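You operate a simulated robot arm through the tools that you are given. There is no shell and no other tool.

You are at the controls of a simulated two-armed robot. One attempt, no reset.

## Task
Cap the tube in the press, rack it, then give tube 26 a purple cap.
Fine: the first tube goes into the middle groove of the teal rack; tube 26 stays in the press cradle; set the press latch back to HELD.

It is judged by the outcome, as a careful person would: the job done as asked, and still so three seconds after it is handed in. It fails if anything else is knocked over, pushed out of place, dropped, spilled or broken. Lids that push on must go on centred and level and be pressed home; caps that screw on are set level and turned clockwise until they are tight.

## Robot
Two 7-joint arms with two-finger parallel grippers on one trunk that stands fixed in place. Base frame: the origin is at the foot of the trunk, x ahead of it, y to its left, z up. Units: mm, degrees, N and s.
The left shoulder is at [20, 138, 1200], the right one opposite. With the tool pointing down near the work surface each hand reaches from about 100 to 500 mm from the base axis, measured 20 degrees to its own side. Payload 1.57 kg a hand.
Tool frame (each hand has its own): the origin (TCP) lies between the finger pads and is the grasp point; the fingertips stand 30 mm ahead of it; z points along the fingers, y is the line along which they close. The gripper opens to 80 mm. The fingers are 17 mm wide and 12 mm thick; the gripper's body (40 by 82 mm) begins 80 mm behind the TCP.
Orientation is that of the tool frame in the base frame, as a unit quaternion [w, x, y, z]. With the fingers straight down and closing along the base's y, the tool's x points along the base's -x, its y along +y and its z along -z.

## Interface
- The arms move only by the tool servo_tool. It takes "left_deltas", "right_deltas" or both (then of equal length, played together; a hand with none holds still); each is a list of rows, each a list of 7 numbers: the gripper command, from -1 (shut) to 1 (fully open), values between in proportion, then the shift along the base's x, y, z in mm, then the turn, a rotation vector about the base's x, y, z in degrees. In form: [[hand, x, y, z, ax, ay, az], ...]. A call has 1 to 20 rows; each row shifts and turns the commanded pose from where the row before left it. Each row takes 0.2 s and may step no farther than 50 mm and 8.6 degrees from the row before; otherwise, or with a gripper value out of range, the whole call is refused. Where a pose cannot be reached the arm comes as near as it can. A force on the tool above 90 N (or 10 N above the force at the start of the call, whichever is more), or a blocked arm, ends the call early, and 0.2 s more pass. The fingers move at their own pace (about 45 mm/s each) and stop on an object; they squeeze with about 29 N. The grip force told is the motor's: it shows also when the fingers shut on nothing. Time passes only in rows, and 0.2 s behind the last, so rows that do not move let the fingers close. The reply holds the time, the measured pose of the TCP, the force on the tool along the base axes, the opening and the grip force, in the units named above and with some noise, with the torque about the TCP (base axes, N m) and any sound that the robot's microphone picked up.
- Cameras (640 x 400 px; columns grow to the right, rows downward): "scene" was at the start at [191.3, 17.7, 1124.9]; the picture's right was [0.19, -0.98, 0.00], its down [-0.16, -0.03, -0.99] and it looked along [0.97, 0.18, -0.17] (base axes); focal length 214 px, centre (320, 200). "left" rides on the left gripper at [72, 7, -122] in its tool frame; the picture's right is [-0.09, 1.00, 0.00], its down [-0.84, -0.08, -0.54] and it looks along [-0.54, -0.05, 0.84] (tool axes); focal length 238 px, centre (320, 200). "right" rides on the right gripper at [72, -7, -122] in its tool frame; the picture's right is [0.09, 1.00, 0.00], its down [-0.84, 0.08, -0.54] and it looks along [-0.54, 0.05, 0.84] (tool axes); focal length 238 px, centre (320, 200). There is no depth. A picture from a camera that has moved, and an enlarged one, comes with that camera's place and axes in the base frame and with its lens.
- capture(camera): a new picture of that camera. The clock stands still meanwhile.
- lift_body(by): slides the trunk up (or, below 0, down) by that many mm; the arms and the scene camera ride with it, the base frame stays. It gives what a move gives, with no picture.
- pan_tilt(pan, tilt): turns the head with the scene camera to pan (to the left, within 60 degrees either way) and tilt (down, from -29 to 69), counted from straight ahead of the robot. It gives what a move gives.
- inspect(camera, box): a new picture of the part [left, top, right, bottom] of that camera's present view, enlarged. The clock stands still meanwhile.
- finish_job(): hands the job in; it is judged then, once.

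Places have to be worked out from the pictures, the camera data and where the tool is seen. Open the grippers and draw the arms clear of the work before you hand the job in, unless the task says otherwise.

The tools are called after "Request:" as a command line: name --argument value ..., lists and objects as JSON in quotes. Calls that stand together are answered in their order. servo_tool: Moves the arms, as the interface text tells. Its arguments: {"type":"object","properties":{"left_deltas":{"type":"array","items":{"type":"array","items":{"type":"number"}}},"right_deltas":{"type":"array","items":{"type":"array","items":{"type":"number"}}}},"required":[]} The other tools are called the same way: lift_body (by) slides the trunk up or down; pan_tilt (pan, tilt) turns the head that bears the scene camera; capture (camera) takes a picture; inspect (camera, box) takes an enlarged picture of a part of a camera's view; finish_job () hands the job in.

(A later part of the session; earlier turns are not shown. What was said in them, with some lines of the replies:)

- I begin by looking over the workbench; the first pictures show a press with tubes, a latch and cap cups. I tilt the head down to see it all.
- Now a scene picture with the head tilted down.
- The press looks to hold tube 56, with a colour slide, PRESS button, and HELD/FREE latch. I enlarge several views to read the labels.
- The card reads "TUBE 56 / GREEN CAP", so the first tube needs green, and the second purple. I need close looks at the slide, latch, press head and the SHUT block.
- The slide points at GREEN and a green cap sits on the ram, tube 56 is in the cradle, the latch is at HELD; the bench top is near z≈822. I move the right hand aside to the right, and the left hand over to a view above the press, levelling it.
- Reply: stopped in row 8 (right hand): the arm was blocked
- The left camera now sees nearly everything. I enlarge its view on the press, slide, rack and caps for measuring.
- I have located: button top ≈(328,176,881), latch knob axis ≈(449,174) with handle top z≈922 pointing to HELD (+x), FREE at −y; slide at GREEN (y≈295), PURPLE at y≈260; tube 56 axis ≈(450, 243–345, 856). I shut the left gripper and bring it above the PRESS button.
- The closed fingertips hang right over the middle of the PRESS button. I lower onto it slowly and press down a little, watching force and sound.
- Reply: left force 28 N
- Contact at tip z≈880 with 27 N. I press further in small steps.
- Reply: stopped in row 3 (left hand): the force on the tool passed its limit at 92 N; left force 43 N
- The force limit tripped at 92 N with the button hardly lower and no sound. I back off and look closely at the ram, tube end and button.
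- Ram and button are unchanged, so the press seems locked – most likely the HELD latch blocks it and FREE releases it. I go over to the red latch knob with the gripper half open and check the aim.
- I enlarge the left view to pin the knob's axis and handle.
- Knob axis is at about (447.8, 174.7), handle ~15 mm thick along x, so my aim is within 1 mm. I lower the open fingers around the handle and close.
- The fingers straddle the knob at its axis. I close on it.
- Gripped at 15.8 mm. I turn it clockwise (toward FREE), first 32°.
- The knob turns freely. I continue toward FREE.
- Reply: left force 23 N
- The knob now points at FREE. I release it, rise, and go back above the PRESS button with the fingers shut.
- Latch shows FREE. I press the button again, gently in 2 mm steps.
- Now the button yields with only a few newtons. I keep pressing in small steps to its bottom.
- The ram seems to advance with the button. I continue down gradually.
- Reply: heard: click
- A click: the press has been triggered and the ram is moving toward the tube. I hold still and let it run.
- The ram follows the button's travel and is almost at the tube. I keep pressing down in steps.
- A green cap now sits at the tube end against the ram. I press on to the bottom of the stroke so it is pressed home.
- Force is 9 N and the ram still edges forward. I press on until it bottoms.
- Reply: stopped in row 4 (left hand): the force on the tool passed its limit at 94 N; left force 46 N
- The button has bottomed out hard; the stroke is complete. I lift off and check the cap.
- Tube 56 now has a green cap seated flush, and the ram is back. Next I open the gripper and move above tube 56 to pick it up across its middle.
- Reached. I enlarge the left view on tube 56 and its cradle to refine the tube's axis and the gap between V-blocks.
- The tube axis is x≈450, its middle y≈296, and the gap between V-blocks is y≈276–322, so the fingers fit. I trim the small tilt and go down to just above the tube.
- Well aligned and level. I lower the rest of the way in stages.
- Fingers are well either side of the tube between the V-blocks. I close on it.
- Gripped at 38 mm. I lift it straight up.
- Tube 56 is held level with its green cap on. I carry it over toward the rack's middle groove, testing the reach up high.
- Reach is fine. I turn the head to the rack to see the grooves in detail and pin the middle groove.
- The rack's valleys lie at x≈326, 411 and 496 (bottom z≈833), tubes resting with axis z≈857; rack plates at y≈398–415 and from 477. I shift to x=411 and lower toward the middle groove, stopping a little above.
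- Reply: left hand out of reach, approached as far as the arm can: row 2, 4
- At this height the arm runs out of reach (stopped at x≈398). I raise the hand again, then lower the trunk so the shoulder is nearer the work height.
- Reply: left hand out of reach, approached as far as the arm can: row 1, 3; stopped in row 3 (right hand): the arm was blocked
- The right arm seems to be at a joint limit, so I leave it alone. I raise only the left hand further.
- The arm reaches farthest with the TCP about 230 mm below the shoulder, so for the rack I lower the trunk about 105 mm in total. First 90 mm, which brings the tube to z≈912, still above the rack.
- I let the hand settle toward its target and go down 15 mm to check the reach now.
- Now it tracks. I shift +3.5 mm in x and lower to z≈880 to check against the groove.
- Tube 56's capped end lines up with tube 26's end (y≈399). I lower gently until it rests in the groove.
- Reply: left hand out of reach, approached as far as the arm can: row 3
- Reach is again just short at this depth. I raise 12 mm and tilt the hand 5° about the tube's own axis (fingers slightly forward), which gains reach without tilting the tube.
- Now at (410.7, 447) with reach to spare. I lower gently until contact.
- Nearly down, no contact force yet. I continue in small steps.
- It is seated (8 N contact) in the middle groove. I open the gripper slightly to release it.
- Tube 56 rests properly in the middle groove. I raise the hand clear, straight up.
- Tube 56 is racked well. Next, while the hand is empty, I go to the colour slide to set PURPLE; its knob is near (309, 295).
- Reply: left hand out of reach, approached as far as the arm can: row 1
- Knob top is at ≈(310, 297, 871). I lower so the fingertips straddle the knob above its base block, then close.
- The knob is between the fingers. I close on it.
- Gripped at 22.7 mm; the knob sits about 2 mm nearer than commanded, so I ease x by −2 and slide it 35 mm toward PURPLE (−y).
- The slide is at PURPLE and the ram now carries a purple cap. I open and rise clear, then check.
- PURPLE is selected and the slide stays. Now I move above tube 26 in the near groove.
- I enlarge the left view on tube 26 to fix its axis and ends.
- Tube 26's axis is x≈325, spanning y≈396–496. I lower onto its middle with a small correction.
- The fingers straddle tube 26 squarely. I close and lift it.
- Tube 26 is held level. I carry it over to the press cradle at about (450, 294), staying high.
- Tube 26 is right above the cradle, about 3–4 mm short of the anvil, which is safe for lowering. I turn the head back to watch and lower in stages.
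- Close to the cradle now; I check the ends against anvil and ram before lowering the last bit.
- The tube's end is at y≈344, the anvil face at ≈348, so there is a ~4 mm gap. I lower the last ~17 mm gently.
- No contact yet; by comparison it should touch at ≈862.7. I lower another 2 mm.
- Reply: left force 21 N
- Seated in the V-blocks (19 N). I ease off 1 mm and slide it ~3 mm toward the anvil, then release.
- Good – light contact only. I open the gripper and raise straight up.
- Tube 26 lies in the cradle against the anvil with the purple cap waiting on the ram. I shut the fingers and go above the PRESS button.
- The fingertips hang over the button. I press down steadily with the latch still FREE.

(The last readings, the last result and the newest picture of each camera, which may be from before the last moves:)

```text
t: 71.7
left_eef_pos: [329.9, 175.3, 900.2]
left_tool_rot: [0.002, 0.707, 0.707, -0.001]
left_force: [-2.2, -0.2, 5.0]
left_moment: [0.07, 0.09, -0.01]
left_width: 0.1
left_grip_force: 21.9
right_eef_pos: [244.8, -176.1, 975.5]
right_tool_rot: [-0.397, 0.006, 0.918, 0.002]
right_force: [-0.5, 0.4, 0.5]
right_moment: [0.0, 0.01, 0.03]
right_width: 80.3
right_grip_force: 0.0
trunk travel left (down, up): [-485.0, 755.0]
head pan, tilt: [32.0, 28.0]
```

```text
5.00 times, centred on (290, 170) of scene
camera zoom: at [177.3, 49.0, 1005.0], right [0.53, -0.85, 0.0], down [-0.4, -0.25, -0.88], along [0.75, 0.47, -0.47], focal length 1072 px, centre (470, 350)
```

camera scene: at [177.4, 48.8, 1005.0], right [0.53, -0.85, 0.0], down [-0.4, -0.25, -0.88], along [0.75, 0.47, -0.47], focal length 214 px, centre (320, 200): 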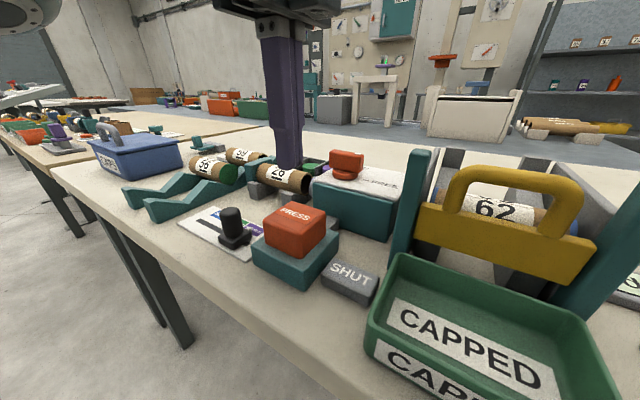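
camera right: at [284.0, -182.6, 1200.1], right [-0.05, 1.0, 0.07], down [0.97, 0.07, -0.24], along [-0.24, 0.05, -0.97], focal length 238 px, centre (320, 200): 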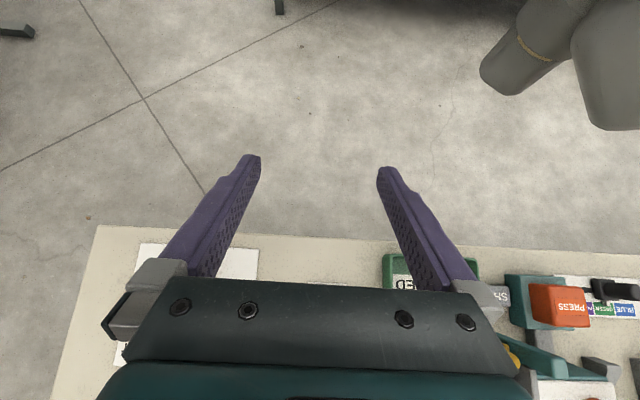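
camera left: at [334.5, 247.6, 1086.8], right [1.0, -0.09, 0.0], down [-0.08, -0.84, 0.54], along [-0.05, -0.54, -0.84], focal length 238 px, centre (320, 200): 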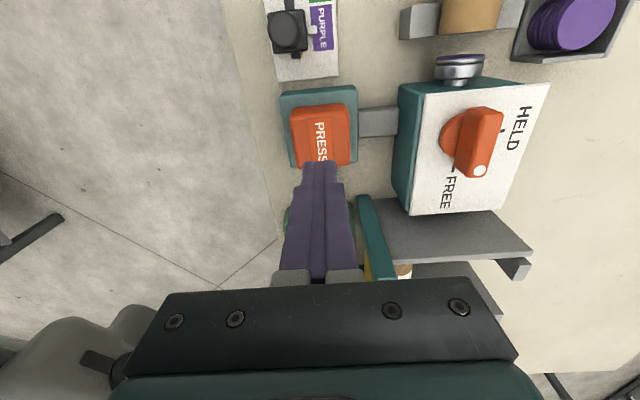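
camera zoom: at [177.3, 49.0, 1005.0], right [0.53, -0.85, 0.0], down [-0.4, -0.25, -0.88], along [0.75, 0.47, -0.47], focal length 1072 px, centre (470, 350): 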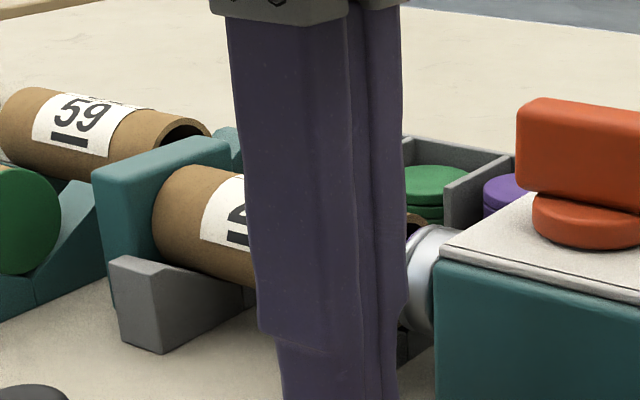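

The button yields with light force and the ram advances. I press on to the bottom of the stroke.

Request:
servo_tool --left_deltas '[[-1, 0, 0, -2, 0, 0, 0], [-1, 0, 0, -2, 0, 0, 0], [-1, 0, 0, -2, 0, 0, 0], [-1, 0, 0, -2, 0, 0, 0], [-1, 0, 0, 0, 0, 0, 0]]'

Request:
inspect --camera "left" --box '[330, 0, 560, 140]'

```text
t: 72.9
left_eef_pos: [329.7, 175.3, 891.0]
left_tool_rot: [0.001, 0.707, 0.707, 0.0]
left_force: [-1.8, -0.3, 7.6]
left_moment: [0.06, 0.08, 0.06]
left_width: 0.0
left_grip_force: 21.8
right_eef_pos: [245.2, -176.1, 975.5]
right_tool_rot: [-0.397, 0.006, 0.918, 0.002]
right_force: [0.3, 0.0, 0.4]
right_moment: [0.03, -0.01, 0.0]
right_width: 79.9
right_grip_force: 0.2
trunk travel left (down, up): [-485.0, 755.0]
head pan, tilt: [32.0, 28.0]
heard: click
```

```text
2.78 times, centred on (445, 70) of left
camera zoom: at [335.4, 247.6, 1013.4], right [1.0, -0.09, 0.0], down [-0.08, -0.84, 0.54], along [-0.05, -0.54, -0.84], focal length 663 px, centre (-28, 562)
```

zoom: 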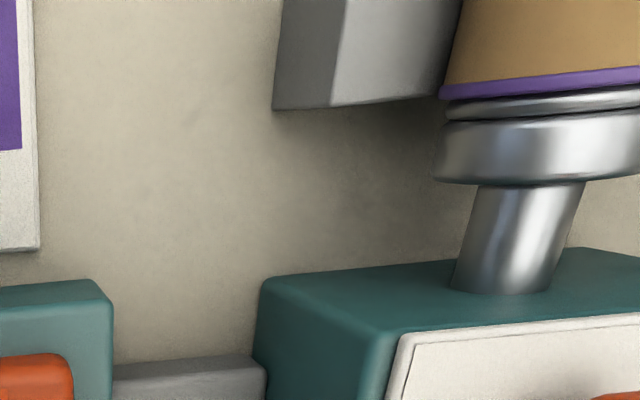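

Click, and the purple cap is on the tube end. I press the last few millimetres to the hard stop.

Request:
servo_tool --left_deltas '[[-1, 0, 0, -2, 0, 0, 0], [-1, 0, 0, -2, 0, 0, 0], [-1, 0, 0, -2, 0, 0, 0], [-1, 0, 0, -1, 0, 0, 0], [-1, 0, 0, 0, 0, 0, 0]]'

Request:
inspect --camera "left" --box '[330, 0, 560, 140]'

```text
t: 74.1
left_eef_pos: [327.8, 174.5, 887.2]
left_tool_rot: [0.004, 0.707, 0.707, -0.001]
left_force: [-22.7, -6.3, 69.2]
left_moment: [0.21, 0.73, 0.45]
left_width: 0.0
left_grip_force: 21.4
right_eef_pos: [245.2, -175.6, 976.4]
right_tool_rot: [-0.397, 0.006, 0.918, 0.003]
right_force: [-0.7, -0.5, -0.5]
right_moment: [-0.01, -0.02, 0.0]
right_width: 80.0
right_grip_force: 0.2
trunk travel left (down, up): [-485.0, 755.0]
head pan, tilt: [32.0, 28.0]
```

```text
2.78 times, centred on (445, 70) of left
camera zoom: at [335.2, 248.3, 1009.5], right [1.0, -0.09, 0.0], down [-0.08, -0.83, 0.55], along [-0.05, -0.55, -0.84], focal length 663 px, centre (-28, 562)
```

zoom: 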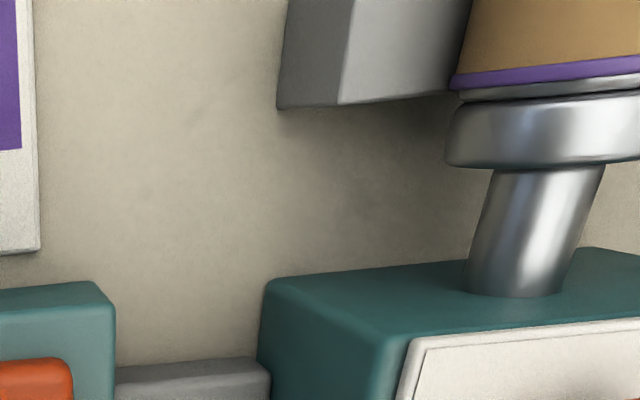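

The button is bottomed (69 N), the cap driven home. I lift off and let the ram return, then inspect.

Request:
servo_tool --left_deltas '[[-1, 0, 0, 5, 0, 0, 0], [-1, 0, 0, 8, 0, 0, 0], [-1, 0, 0, 15, 0, 0, 0], [-1, 0, 0, 25, 0, 0, 0], [-1, 0, 0, 30, 0, 0, 0], [-1, 0, 0, 10, 0, 0, 0], [-1, 0, 0, 0, 0, 0, 0]]'

Request:
inspect --camera "scene" --box '[230, 130, 350, 210]'

Request:
capture --camera "left"

```text
t: 75.7
left_eef_pos: [328.7, 176.0, 977.4]
left_tool_rot: [0.001, 0.706, 0.708, -0.001]
left_force: [-0.1, -0.2, 0.2]
left_moment: [-0.01, -0.02, -0.02]
left_width: 0.0
left_grip_force: 21.2
right_eef_pos: [244.9, -176.0, 974.9]
right_tool_rot: [-0.396, 0.007, 0.918, 0.002]
right_force: [-0.2, 0.2, -0.3]
right_moment: [0.01, 0.0, -0.02]
right_width: 79.9
right_grip_force: 0.1
trunk travel left (down, up): [-485.0, 755.0]
head pan, tilt: [32.0, 28.0]
```

```text
5.00 times, centred on (290, 170) of scene
camera zoom: at [177.4, 48.8, 1005.0], right [0.53, -0.85, 0.0], down [-0.4, -0.25, -0.88], along [0.75, 0.47, -0.47], focal length 1072 px, centre (470, 350)
```

zoom: 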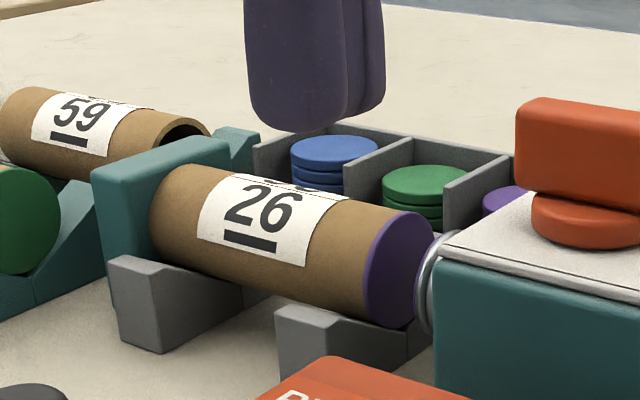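

```text
taken
camera left: at [335.3, 247.7, 1099.6], right [1.0, -0.09, 0.0], down [-0.08, -0.84, 0.54], along [-0.05, -0.54, -0.84], focal length 238 px, centre (320, 200)
```

left: 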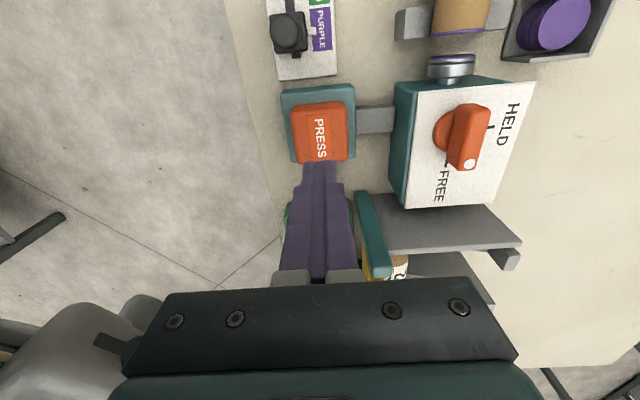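

Tube 26 carries a purple cap, flush, and stays in the cradle. Now I go to the latch knob to set it back to HELD.

Request:
servo_tool --left_deltas '[[0.3, 10, 0, 8, 0, 0, 0], [0.3, 27, 0, 0, 0, 0, 0], [0.3, 27, 0, 0, 0, 0, 0], [0.3, 27, 0, 0, 0, 0, 0], [0.3, 28, -1, 0, 0, 0, 0], [0.3, 0, 0, 0, 0, 0, 0]]'

Request:
inspect --camera "left" --box '[220, 60, 420, 200]'

Request:
capture --camera "scene"

```text
t: 77.1
left_eef_pos: [447.0, 174.4, 986.1]
left_tool_rot: [0.002, 0.707, 0.707, -0.001]
left_force: [-0.3, -0.3, -0.1]
left_moment: [0.02, 0.0, -0.02]
left_width: 52.2
left_grip_force: 0.1
right_eef_pos: [245.9, -177.1, 973.9]
right_tool_rot: [-0.396, 0.006, 0.918, 0.002]
right_force: [-1.1, -0.2, -0.9]
right_moment: [0.01, -0.05, 0.04]
right_width: 80.2
right_grip_force: 0.0
trunk travel left (down, up): [-485.0, 755.0]
head pan, tilt: [32.0, 28.0]
```

```text
2.86 times, centred on (320, 130) of left
camera zoom: at [454.2, 246.4, 1108.0], right [1.0, -0.09, 0.0], down [-0.08, -0.84, 0.54], along [-0.05, -0.54, -0.84], focal length 681 px, centre (320, 400)
```

zoom: 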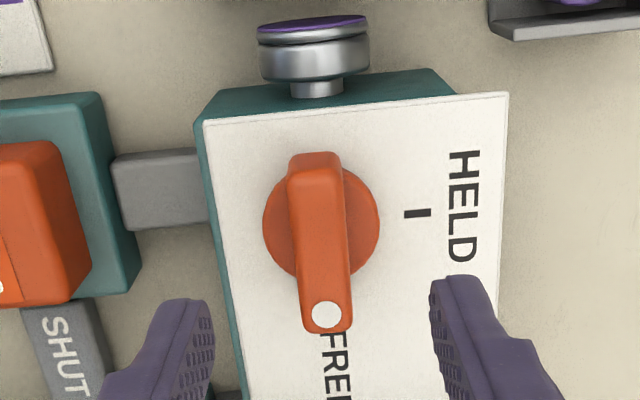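

```text
taken
camera scene: at [177.4, 48.8, 1005.0], right [0.53, -0.85, 0.0], down [-0.4, -0.25, -0.88], along [0.75, 0.47, -0.47], focal length 214 px, centre (320, 200)
```

scene: 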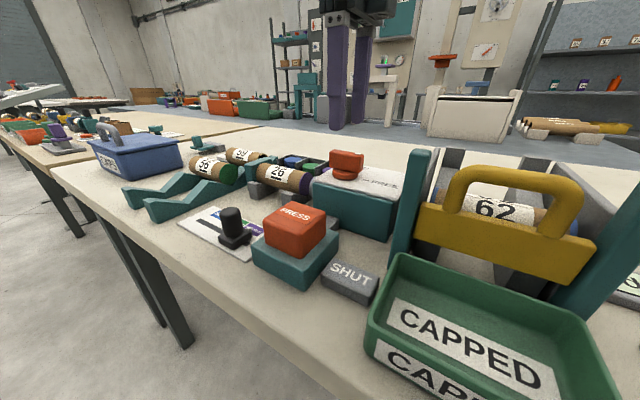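

The handle lies along y pointing at FREE, and the hand is centred on it. I lower around it and close.

Request:
servo_tool --left_deltas '[[0.3, 0.8, 0, -25, 0, 0, 0], [0.3, 0, 0, -20, 0, 0, 0], [0.3, 0, 0, -8, 0, 0, 0], [0.3, 0, 0, -4, 0, 0, 0], [-0.3, 0, 0, 0, 0, 0, 0], [-1, 0, 0, 0, 0, 0, 0], [-1, 0, 0, 0, 0, 0, 0], [-1, 0, 0, 0, 0, 0, 0]]'

```text
t: 78.9
left_eef_pos: [448.7, 174.8, 928.1]
left_tool_rot: [0.002, 0.706, 0.708, -0.002]
left_force: [-0.6, 0.8, 0.8]
left_moment: [-0.06, 0.04, -0.02]
left_width: 15.7
left_grip_force: 29.5
right_eef_pos: [245.6, -176.2, 975.6]
right_tool_rot: [-0.397, 0.007, 0.918, 0.003]
right_force: [-0.4, -0.3, 0.2]
right_moment: [-0.02, -0.04, -0.01]
right_width: 80.1
right_grip_force: 0.1
trunk travel left (down, up): [-485.0, 755.0]
head pan, tilt: [32.0, 28.0]
```

Gripped. I turn it counter-clockwise (seen from above) back to HELD, a quarter turn.

Request:
servo_tool --left_deltas '[[-1, 0, 0, 0, 0, 0, 6], [-1, 0, 0, 0, 0, 0, 8], [-1, 0, 0, 0, 0, 0, 8], [-1, 0, 0, 0, 0, 0, 8], [-1, 0, 0, 0, 0, 0, 8], [-1, 0, 0, 0, 0, 0, 8]]'

```text
t: 80.3
left_eef_pos: [447.7, 175.6, 928.1]
left_tool_rot: [0.001, 0.373, 0.928, 0.0]
left_force: [-7.1, -0.8, 7.5]
left_moment: [-0.29, -0.28, -0.01]
left_width: 16.1
left_grip_force: 31.6
right_eef_pos: [244.7, -177.2, 974.3]
right_tool_rot: [-0.397, 0.006, 0.918, 0.002]
right_force: [-0.2, 0.4, 0.4]
right_moment: [0.03, -0.01, -0.01]
right_width: 80.0
right_grip_force: 0.0
trunk travel left (down, up): [-485.0, 755.0]
head pan, tilt: [32.0, 28.0]
```

Half-way with light forces. I finish the turn.

Request:
servo_tool --left_deltas '[[-1, 0, 0, 0, 0, 0, 8], [-1, 0, 0, 0, 0, 0, 8], [-1, 0, 0, 0, 0, 0, 8], [-1, 0, 0, 0, 0, 0, 8], [-1, 0, 0, 0, 0, 0, 8], [-1, 0, 0, 0, 0, 0, 4], [-1, 0, 0, 0, 0, 0, 0]]'

Request:
capture --camera "left"

Request:
inspect --camera "scene" --box '[260, 110, 420, 220]'

```text
t: 81.9
left_eef_pos: [448.6, 174.5, 929.7]
left_tool_rot: [0.001, -0.002, 1.0, 0.001]
left_force: [-14.8, -4.1, 21.5]
left_moment: [0.0, 0.14, -0.07]
left_width: 15.9
left_grip_force: 31.4
right_eef_pos: [244.4, -177.1, 975.8]
right_tool_rot: [-0.396, 0.006, 0.918, 0.002]
right_force: [-0.1, -0.2, -0.6]
right_moment: [0.01, 0.0, 0.0]
right_width: 79.9
right_grip_force: 0.0
trunk travel left (down, up): [-485.0, 755.0]
head pan, tilt: [32.0, 28.0]
```

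```text
taken
camera left: at [375.7, 180.5, 1050.8], right [0.09, 1.0, 0.0], down [0.84, -0.08, 0.54], along [0.54, -0.05, -0.84], focal length 238 px, centre (320, 200)
```

left: 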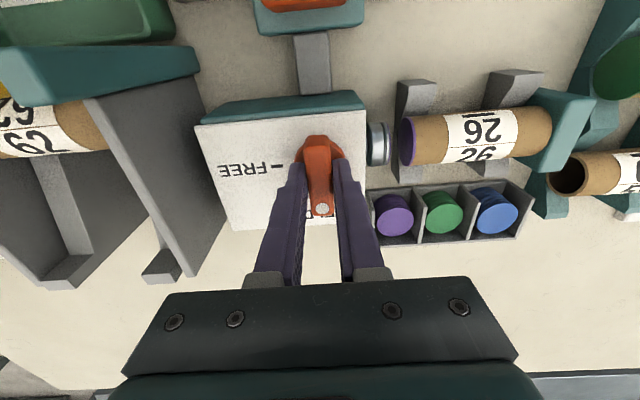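

```text
3.64 times, centred on (340, 165) of scene
camera zoom: at [176.5, 48.8, 1004.9], right [0.53, -0.85, 0.0], down [-0.4, -0.25, -0.88], along [0.75, 0.47, -0.47], focal length 780 px, centre (247, 327)
```

zoom: 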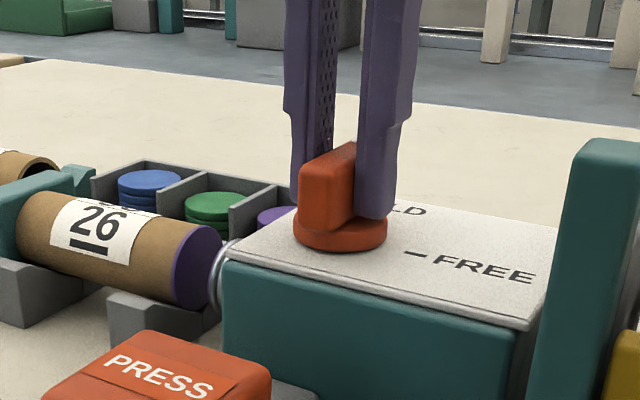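

The knob is back at HELD. I release, rise and check it.

Request:
servo_tool --left_deltas '[[-0.2, 0, 0, 0, 0, 0, 0], [0.3, 0, 0, 0, 0, 0, 0], [0.3, 0, 0, 3, 0, 0, 0], [0.3, 0, 0, 20, 0, 0, 0], [0.3, 0, 0, 30, 0, 0, 0], [0.3, 0, 0, 25, 0, 0, 0], [0.3, 0, 0, 0, 0, 0, 0]]'

Request:
inspect --camera "left" --box '[200, 60, 420, 200]'

Request:
inspect --camera "scene" --box '[260, 110, 420, 220]'

```text
t: 83.5
left_eef_pos: [448.0, 176.1, 1000.8]
left_tool_rot: [-0.004, -0.003, 1.0, 0.0]
left_force: [1.0, 0.5, -0.5]
left_moment: [0.03, 0.02, -0.01]
left_width: 52.0
left_grip_force: 0.0
right_eef_pos: [244.8, -176.5, 974.6]
right_tool_rot: [-0.396, 0.005, 0.918, 0.002]
right_force: [-0.2, 0.7, 0.1]
right_moment: [0.01, -0.01, -0.01]
right_width: 80.0
right_grip_force: 0.1
trunk travel left (down, up): [-485.0, 755.0]
head pan, tilt: [32.0, 28.0]
```

```text
2.86 times, centred on (310, 130) of left
camera zoom: at [376.8, 182.1, 1124.4], right [0.09, 1.0, 0.0], down [0.84, -0.07, 0.53], along [0.53, -0.05, -0.85], focal length 681 px, centre (349, 400)
```

zoom: 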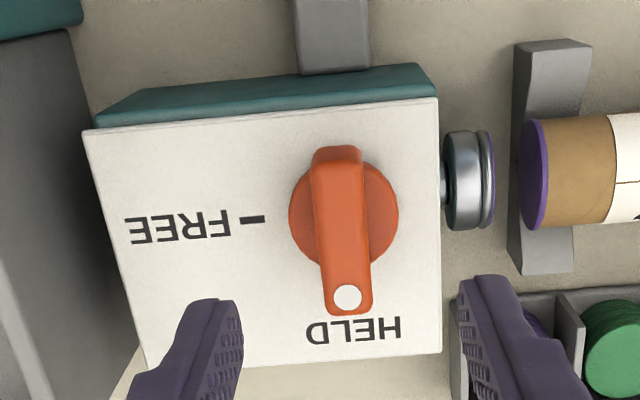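

```text
3.64 times, centred on (340, 165) of scene
camera zoom: at [177.4, 48.8, 1005.0], right [0.53, -0.85, 0.0], down [-0.4, -0.25, -0.88], along [0.75, 0.47, -0.47], focal length 780 px, centre (247, 327)
```

zoom: 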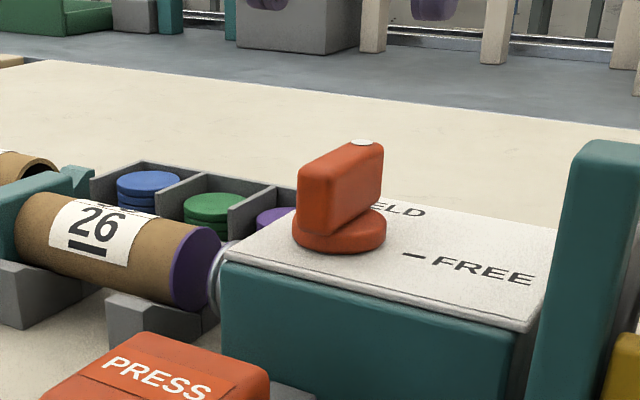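

The latch points at HELD exactly as at the start. I raise the trunk back up and draw the left hand back clear of the work with the gripper open.

Request:
lift_body --by 90

Request:
servo_tool --left_deltas '[[0.6, -15, 10, 0, 0, 0, 0], [1, -25, 20, 0, 0, 0, 0], [1, -25, 25, 0, 0, 0, 0], [1, -25, 25, 0, 0, 0, 0], [1, -25, 30, 0, 0, 0, 0], [1, -25, 30, 0, 0, 0, 0], [1, -25, 30, 0, 0, 0, 0], [1, -15, 25, 0, 0, 0, 0], [1, 0, 0, 0, 0, 0, 0]]'

Request:
pan_tilt --pan 35 --tilt 40

Request:
capture --camera "scene"

Request:
capture --camera "left"

```text
t: 84.7
left_eef_pos: [448.8, 175.4, 1091.1]
left_tool_rot: [-0.003, 0.0, 1.0, 0.0]
left_force: [-0.2, 0.0, -0.6]
left_moment: [0.02, 0.02, 0.01]
left_width: 52.1
left_grip_force: 0.0
right_eef_pos: [246.1, -175.9, 1065.0]
right_tool_rot: [-0.396, 0.005, 0.918, 0.002]
right_force: [0.5, 0.1, -0.2]
right_moment: [-0.01, 0.0, 0.02]
right_width: 80.0
right_grip_force: 0.1
trunk travel left (down, up): [-575.0, 665.0]
head pan, tilt: [32.0, 28.0]
```

```text
t: 86.3
left_eef_pos: [280.3, 331.4, 1058.0]
left_tool_rot: [-0.081, 0.004, 0.996, 0.023]
left_force: [0.6, 0.7, 0.3]
left_moment: [-0.01, 0.02, -0.02]
left_width: 79.8
left_grip_force: 0.2
right_eef_pos: [244.9, -176.9, 1063.9]
right_tool_rot: [-0.398, 0.006, 0.918, 0.001]
right_force: [-0.1, 0.6, 1.1]
right_moment: [-0.05, -0.04, 0.0]
right_width: 79.7
right_grip_force: 0.1
trunk travel left (down, up): [-575.0, 665.0]
head pan, tilt: [32.0, 28.0]
stopped in row 7 (left hand): the arm was blocked; the commanded pose is now the measured one
```

```text
t: 87.0
left_eef_pos: [280.8, 330.5, 1057.6]
left_tool_rot: [-0.081, 0.005, 0.996, 0.022]
left_force: [0.1, -0.6, 0.3]
left_moment: [-0.01, 0.05, -0.02]
left_width: 79.7
left_grip_force: 0.0
right_eef_pos: [245.2, -176.8, 1065.1]
right_tool_rot: [-0.396, 0.006, 0.918, 0.002]
right_force: [0.3, -0.8, -0.2]
right_moment: [-0.01, 0.03, -0.03]
right_width: 79.9
right_grip_force: 0.0
trunk travel left (down, up): [-575.0, 665.0]
head pan, tilt: [35.0, 40.0]
```

```text
taken
camera scene: at [169.7, 49.2, 1076.5], right [0.57, -0.82, 0.0], down [-0.53, -0.37, -0.77], along [0.63, 0.44, -0.64], focal length 214 px, centre (320, 200)
```

scene: 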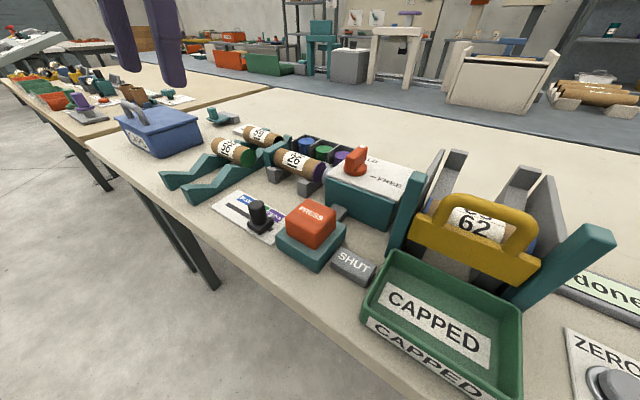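

```text
taken
camera left: at [228.4, 331.8, 1190.7], right [0.1, 0.99, 0.03], down [0.91, -0.11, 0.4], along [0.4, -0.01, -0.92], focal length 238 px, centre (320, 200)
```

left: 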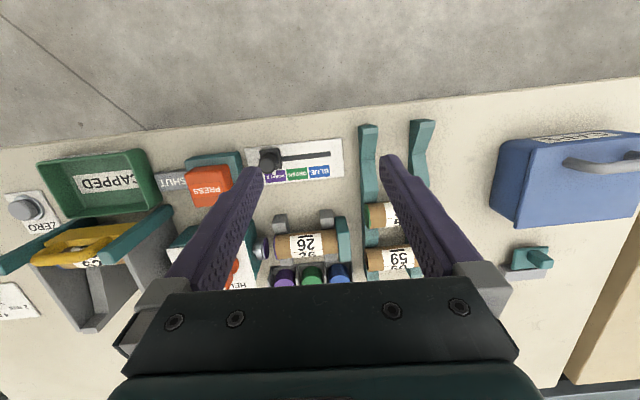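

The hand is high and clear. I take enlarged looks at the rack, press and the rest to confirm that everything stands as it should.

Request:
inspect --camera "scene" --box '[150, 110, 340, 230]'

Request:
inspect --camera "scene" --box '[260, 130, 420, 240]'

Request:
inspect --camera "scene" --box '[340, 140, 640, 400]'

```text
3.33 times, centred on (245, 170) of scene
camera zoom: at [169.7, 49.2, 1076.5], right [0.57, -0.82, 0.0], down [-0.53, -0.37, -0.77], along [0.63, 0.44, -0.64], focal length 715 px, centre (570, 300)
```

zoom: 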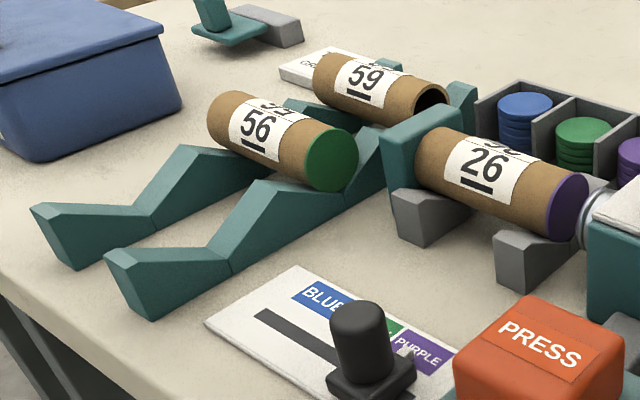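

```text
3.64 times, centred on (340, 185) of scene
camera zoom: at [169.7, 49.2, 1076.5], right [0.57, -0.82, 0.0], down [-0.53, -0.37, -0.77], along [0.63, 0.44, -0.64], focal length 780 px, centre (247, 254)
```

zoom: 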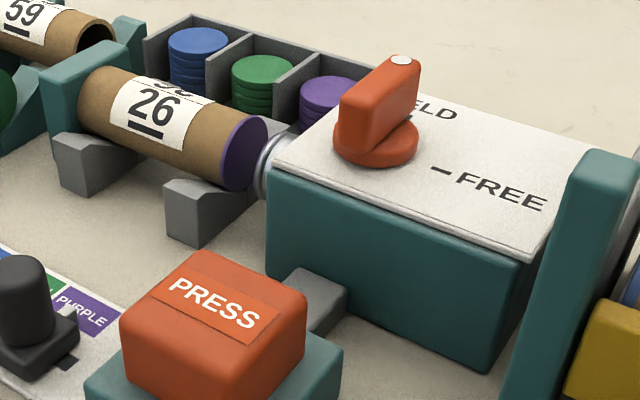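

```text
1.54 times, centred on (490, 270) of scene
camera zoom: at [169.7, 49.2, 1076.5], right [0.57, -0.82, 0.0], down [-0.53, -0.37, -0.77], along [0.63, 0.44, -0.64], focal length 330 px, centre (58, 92)
```

zoom: 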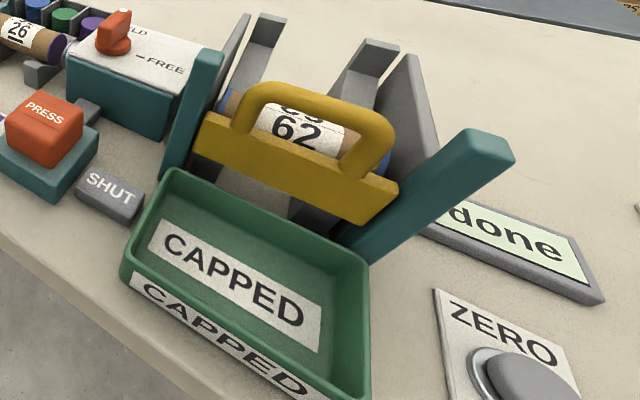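

All is as asked: tube 56 has its green cap and lies in the middle groove, tube 26 has a purple cap in the cradle, and the latch is at HELD. Nothing else has moved, and both hands are open and clear, so I hand the job in.

Request:
finish_job

```text
The job is handed in.
```

The job is done and handed in:

- **First tube (56):** it has a green cap, as the card by the rack asked for. It is pressed home and lies in the middle groove of the teal rack.
- **Tube 26:** it has a purple cap, pressed home, and is still in the press cradle.
- **Press latch:** it is back at HELD. It has to be at FREE for the press to move. My first push on PRESS was made with the latch at HELD; the button didn't move and the push reached the 90 N force limit, but I saw no damage.

The colour slide is now at PURPLE; it was at GREEN when I started. In the last pictures nothing else was knocked over or out of place, and both hands are open and clear of the work.
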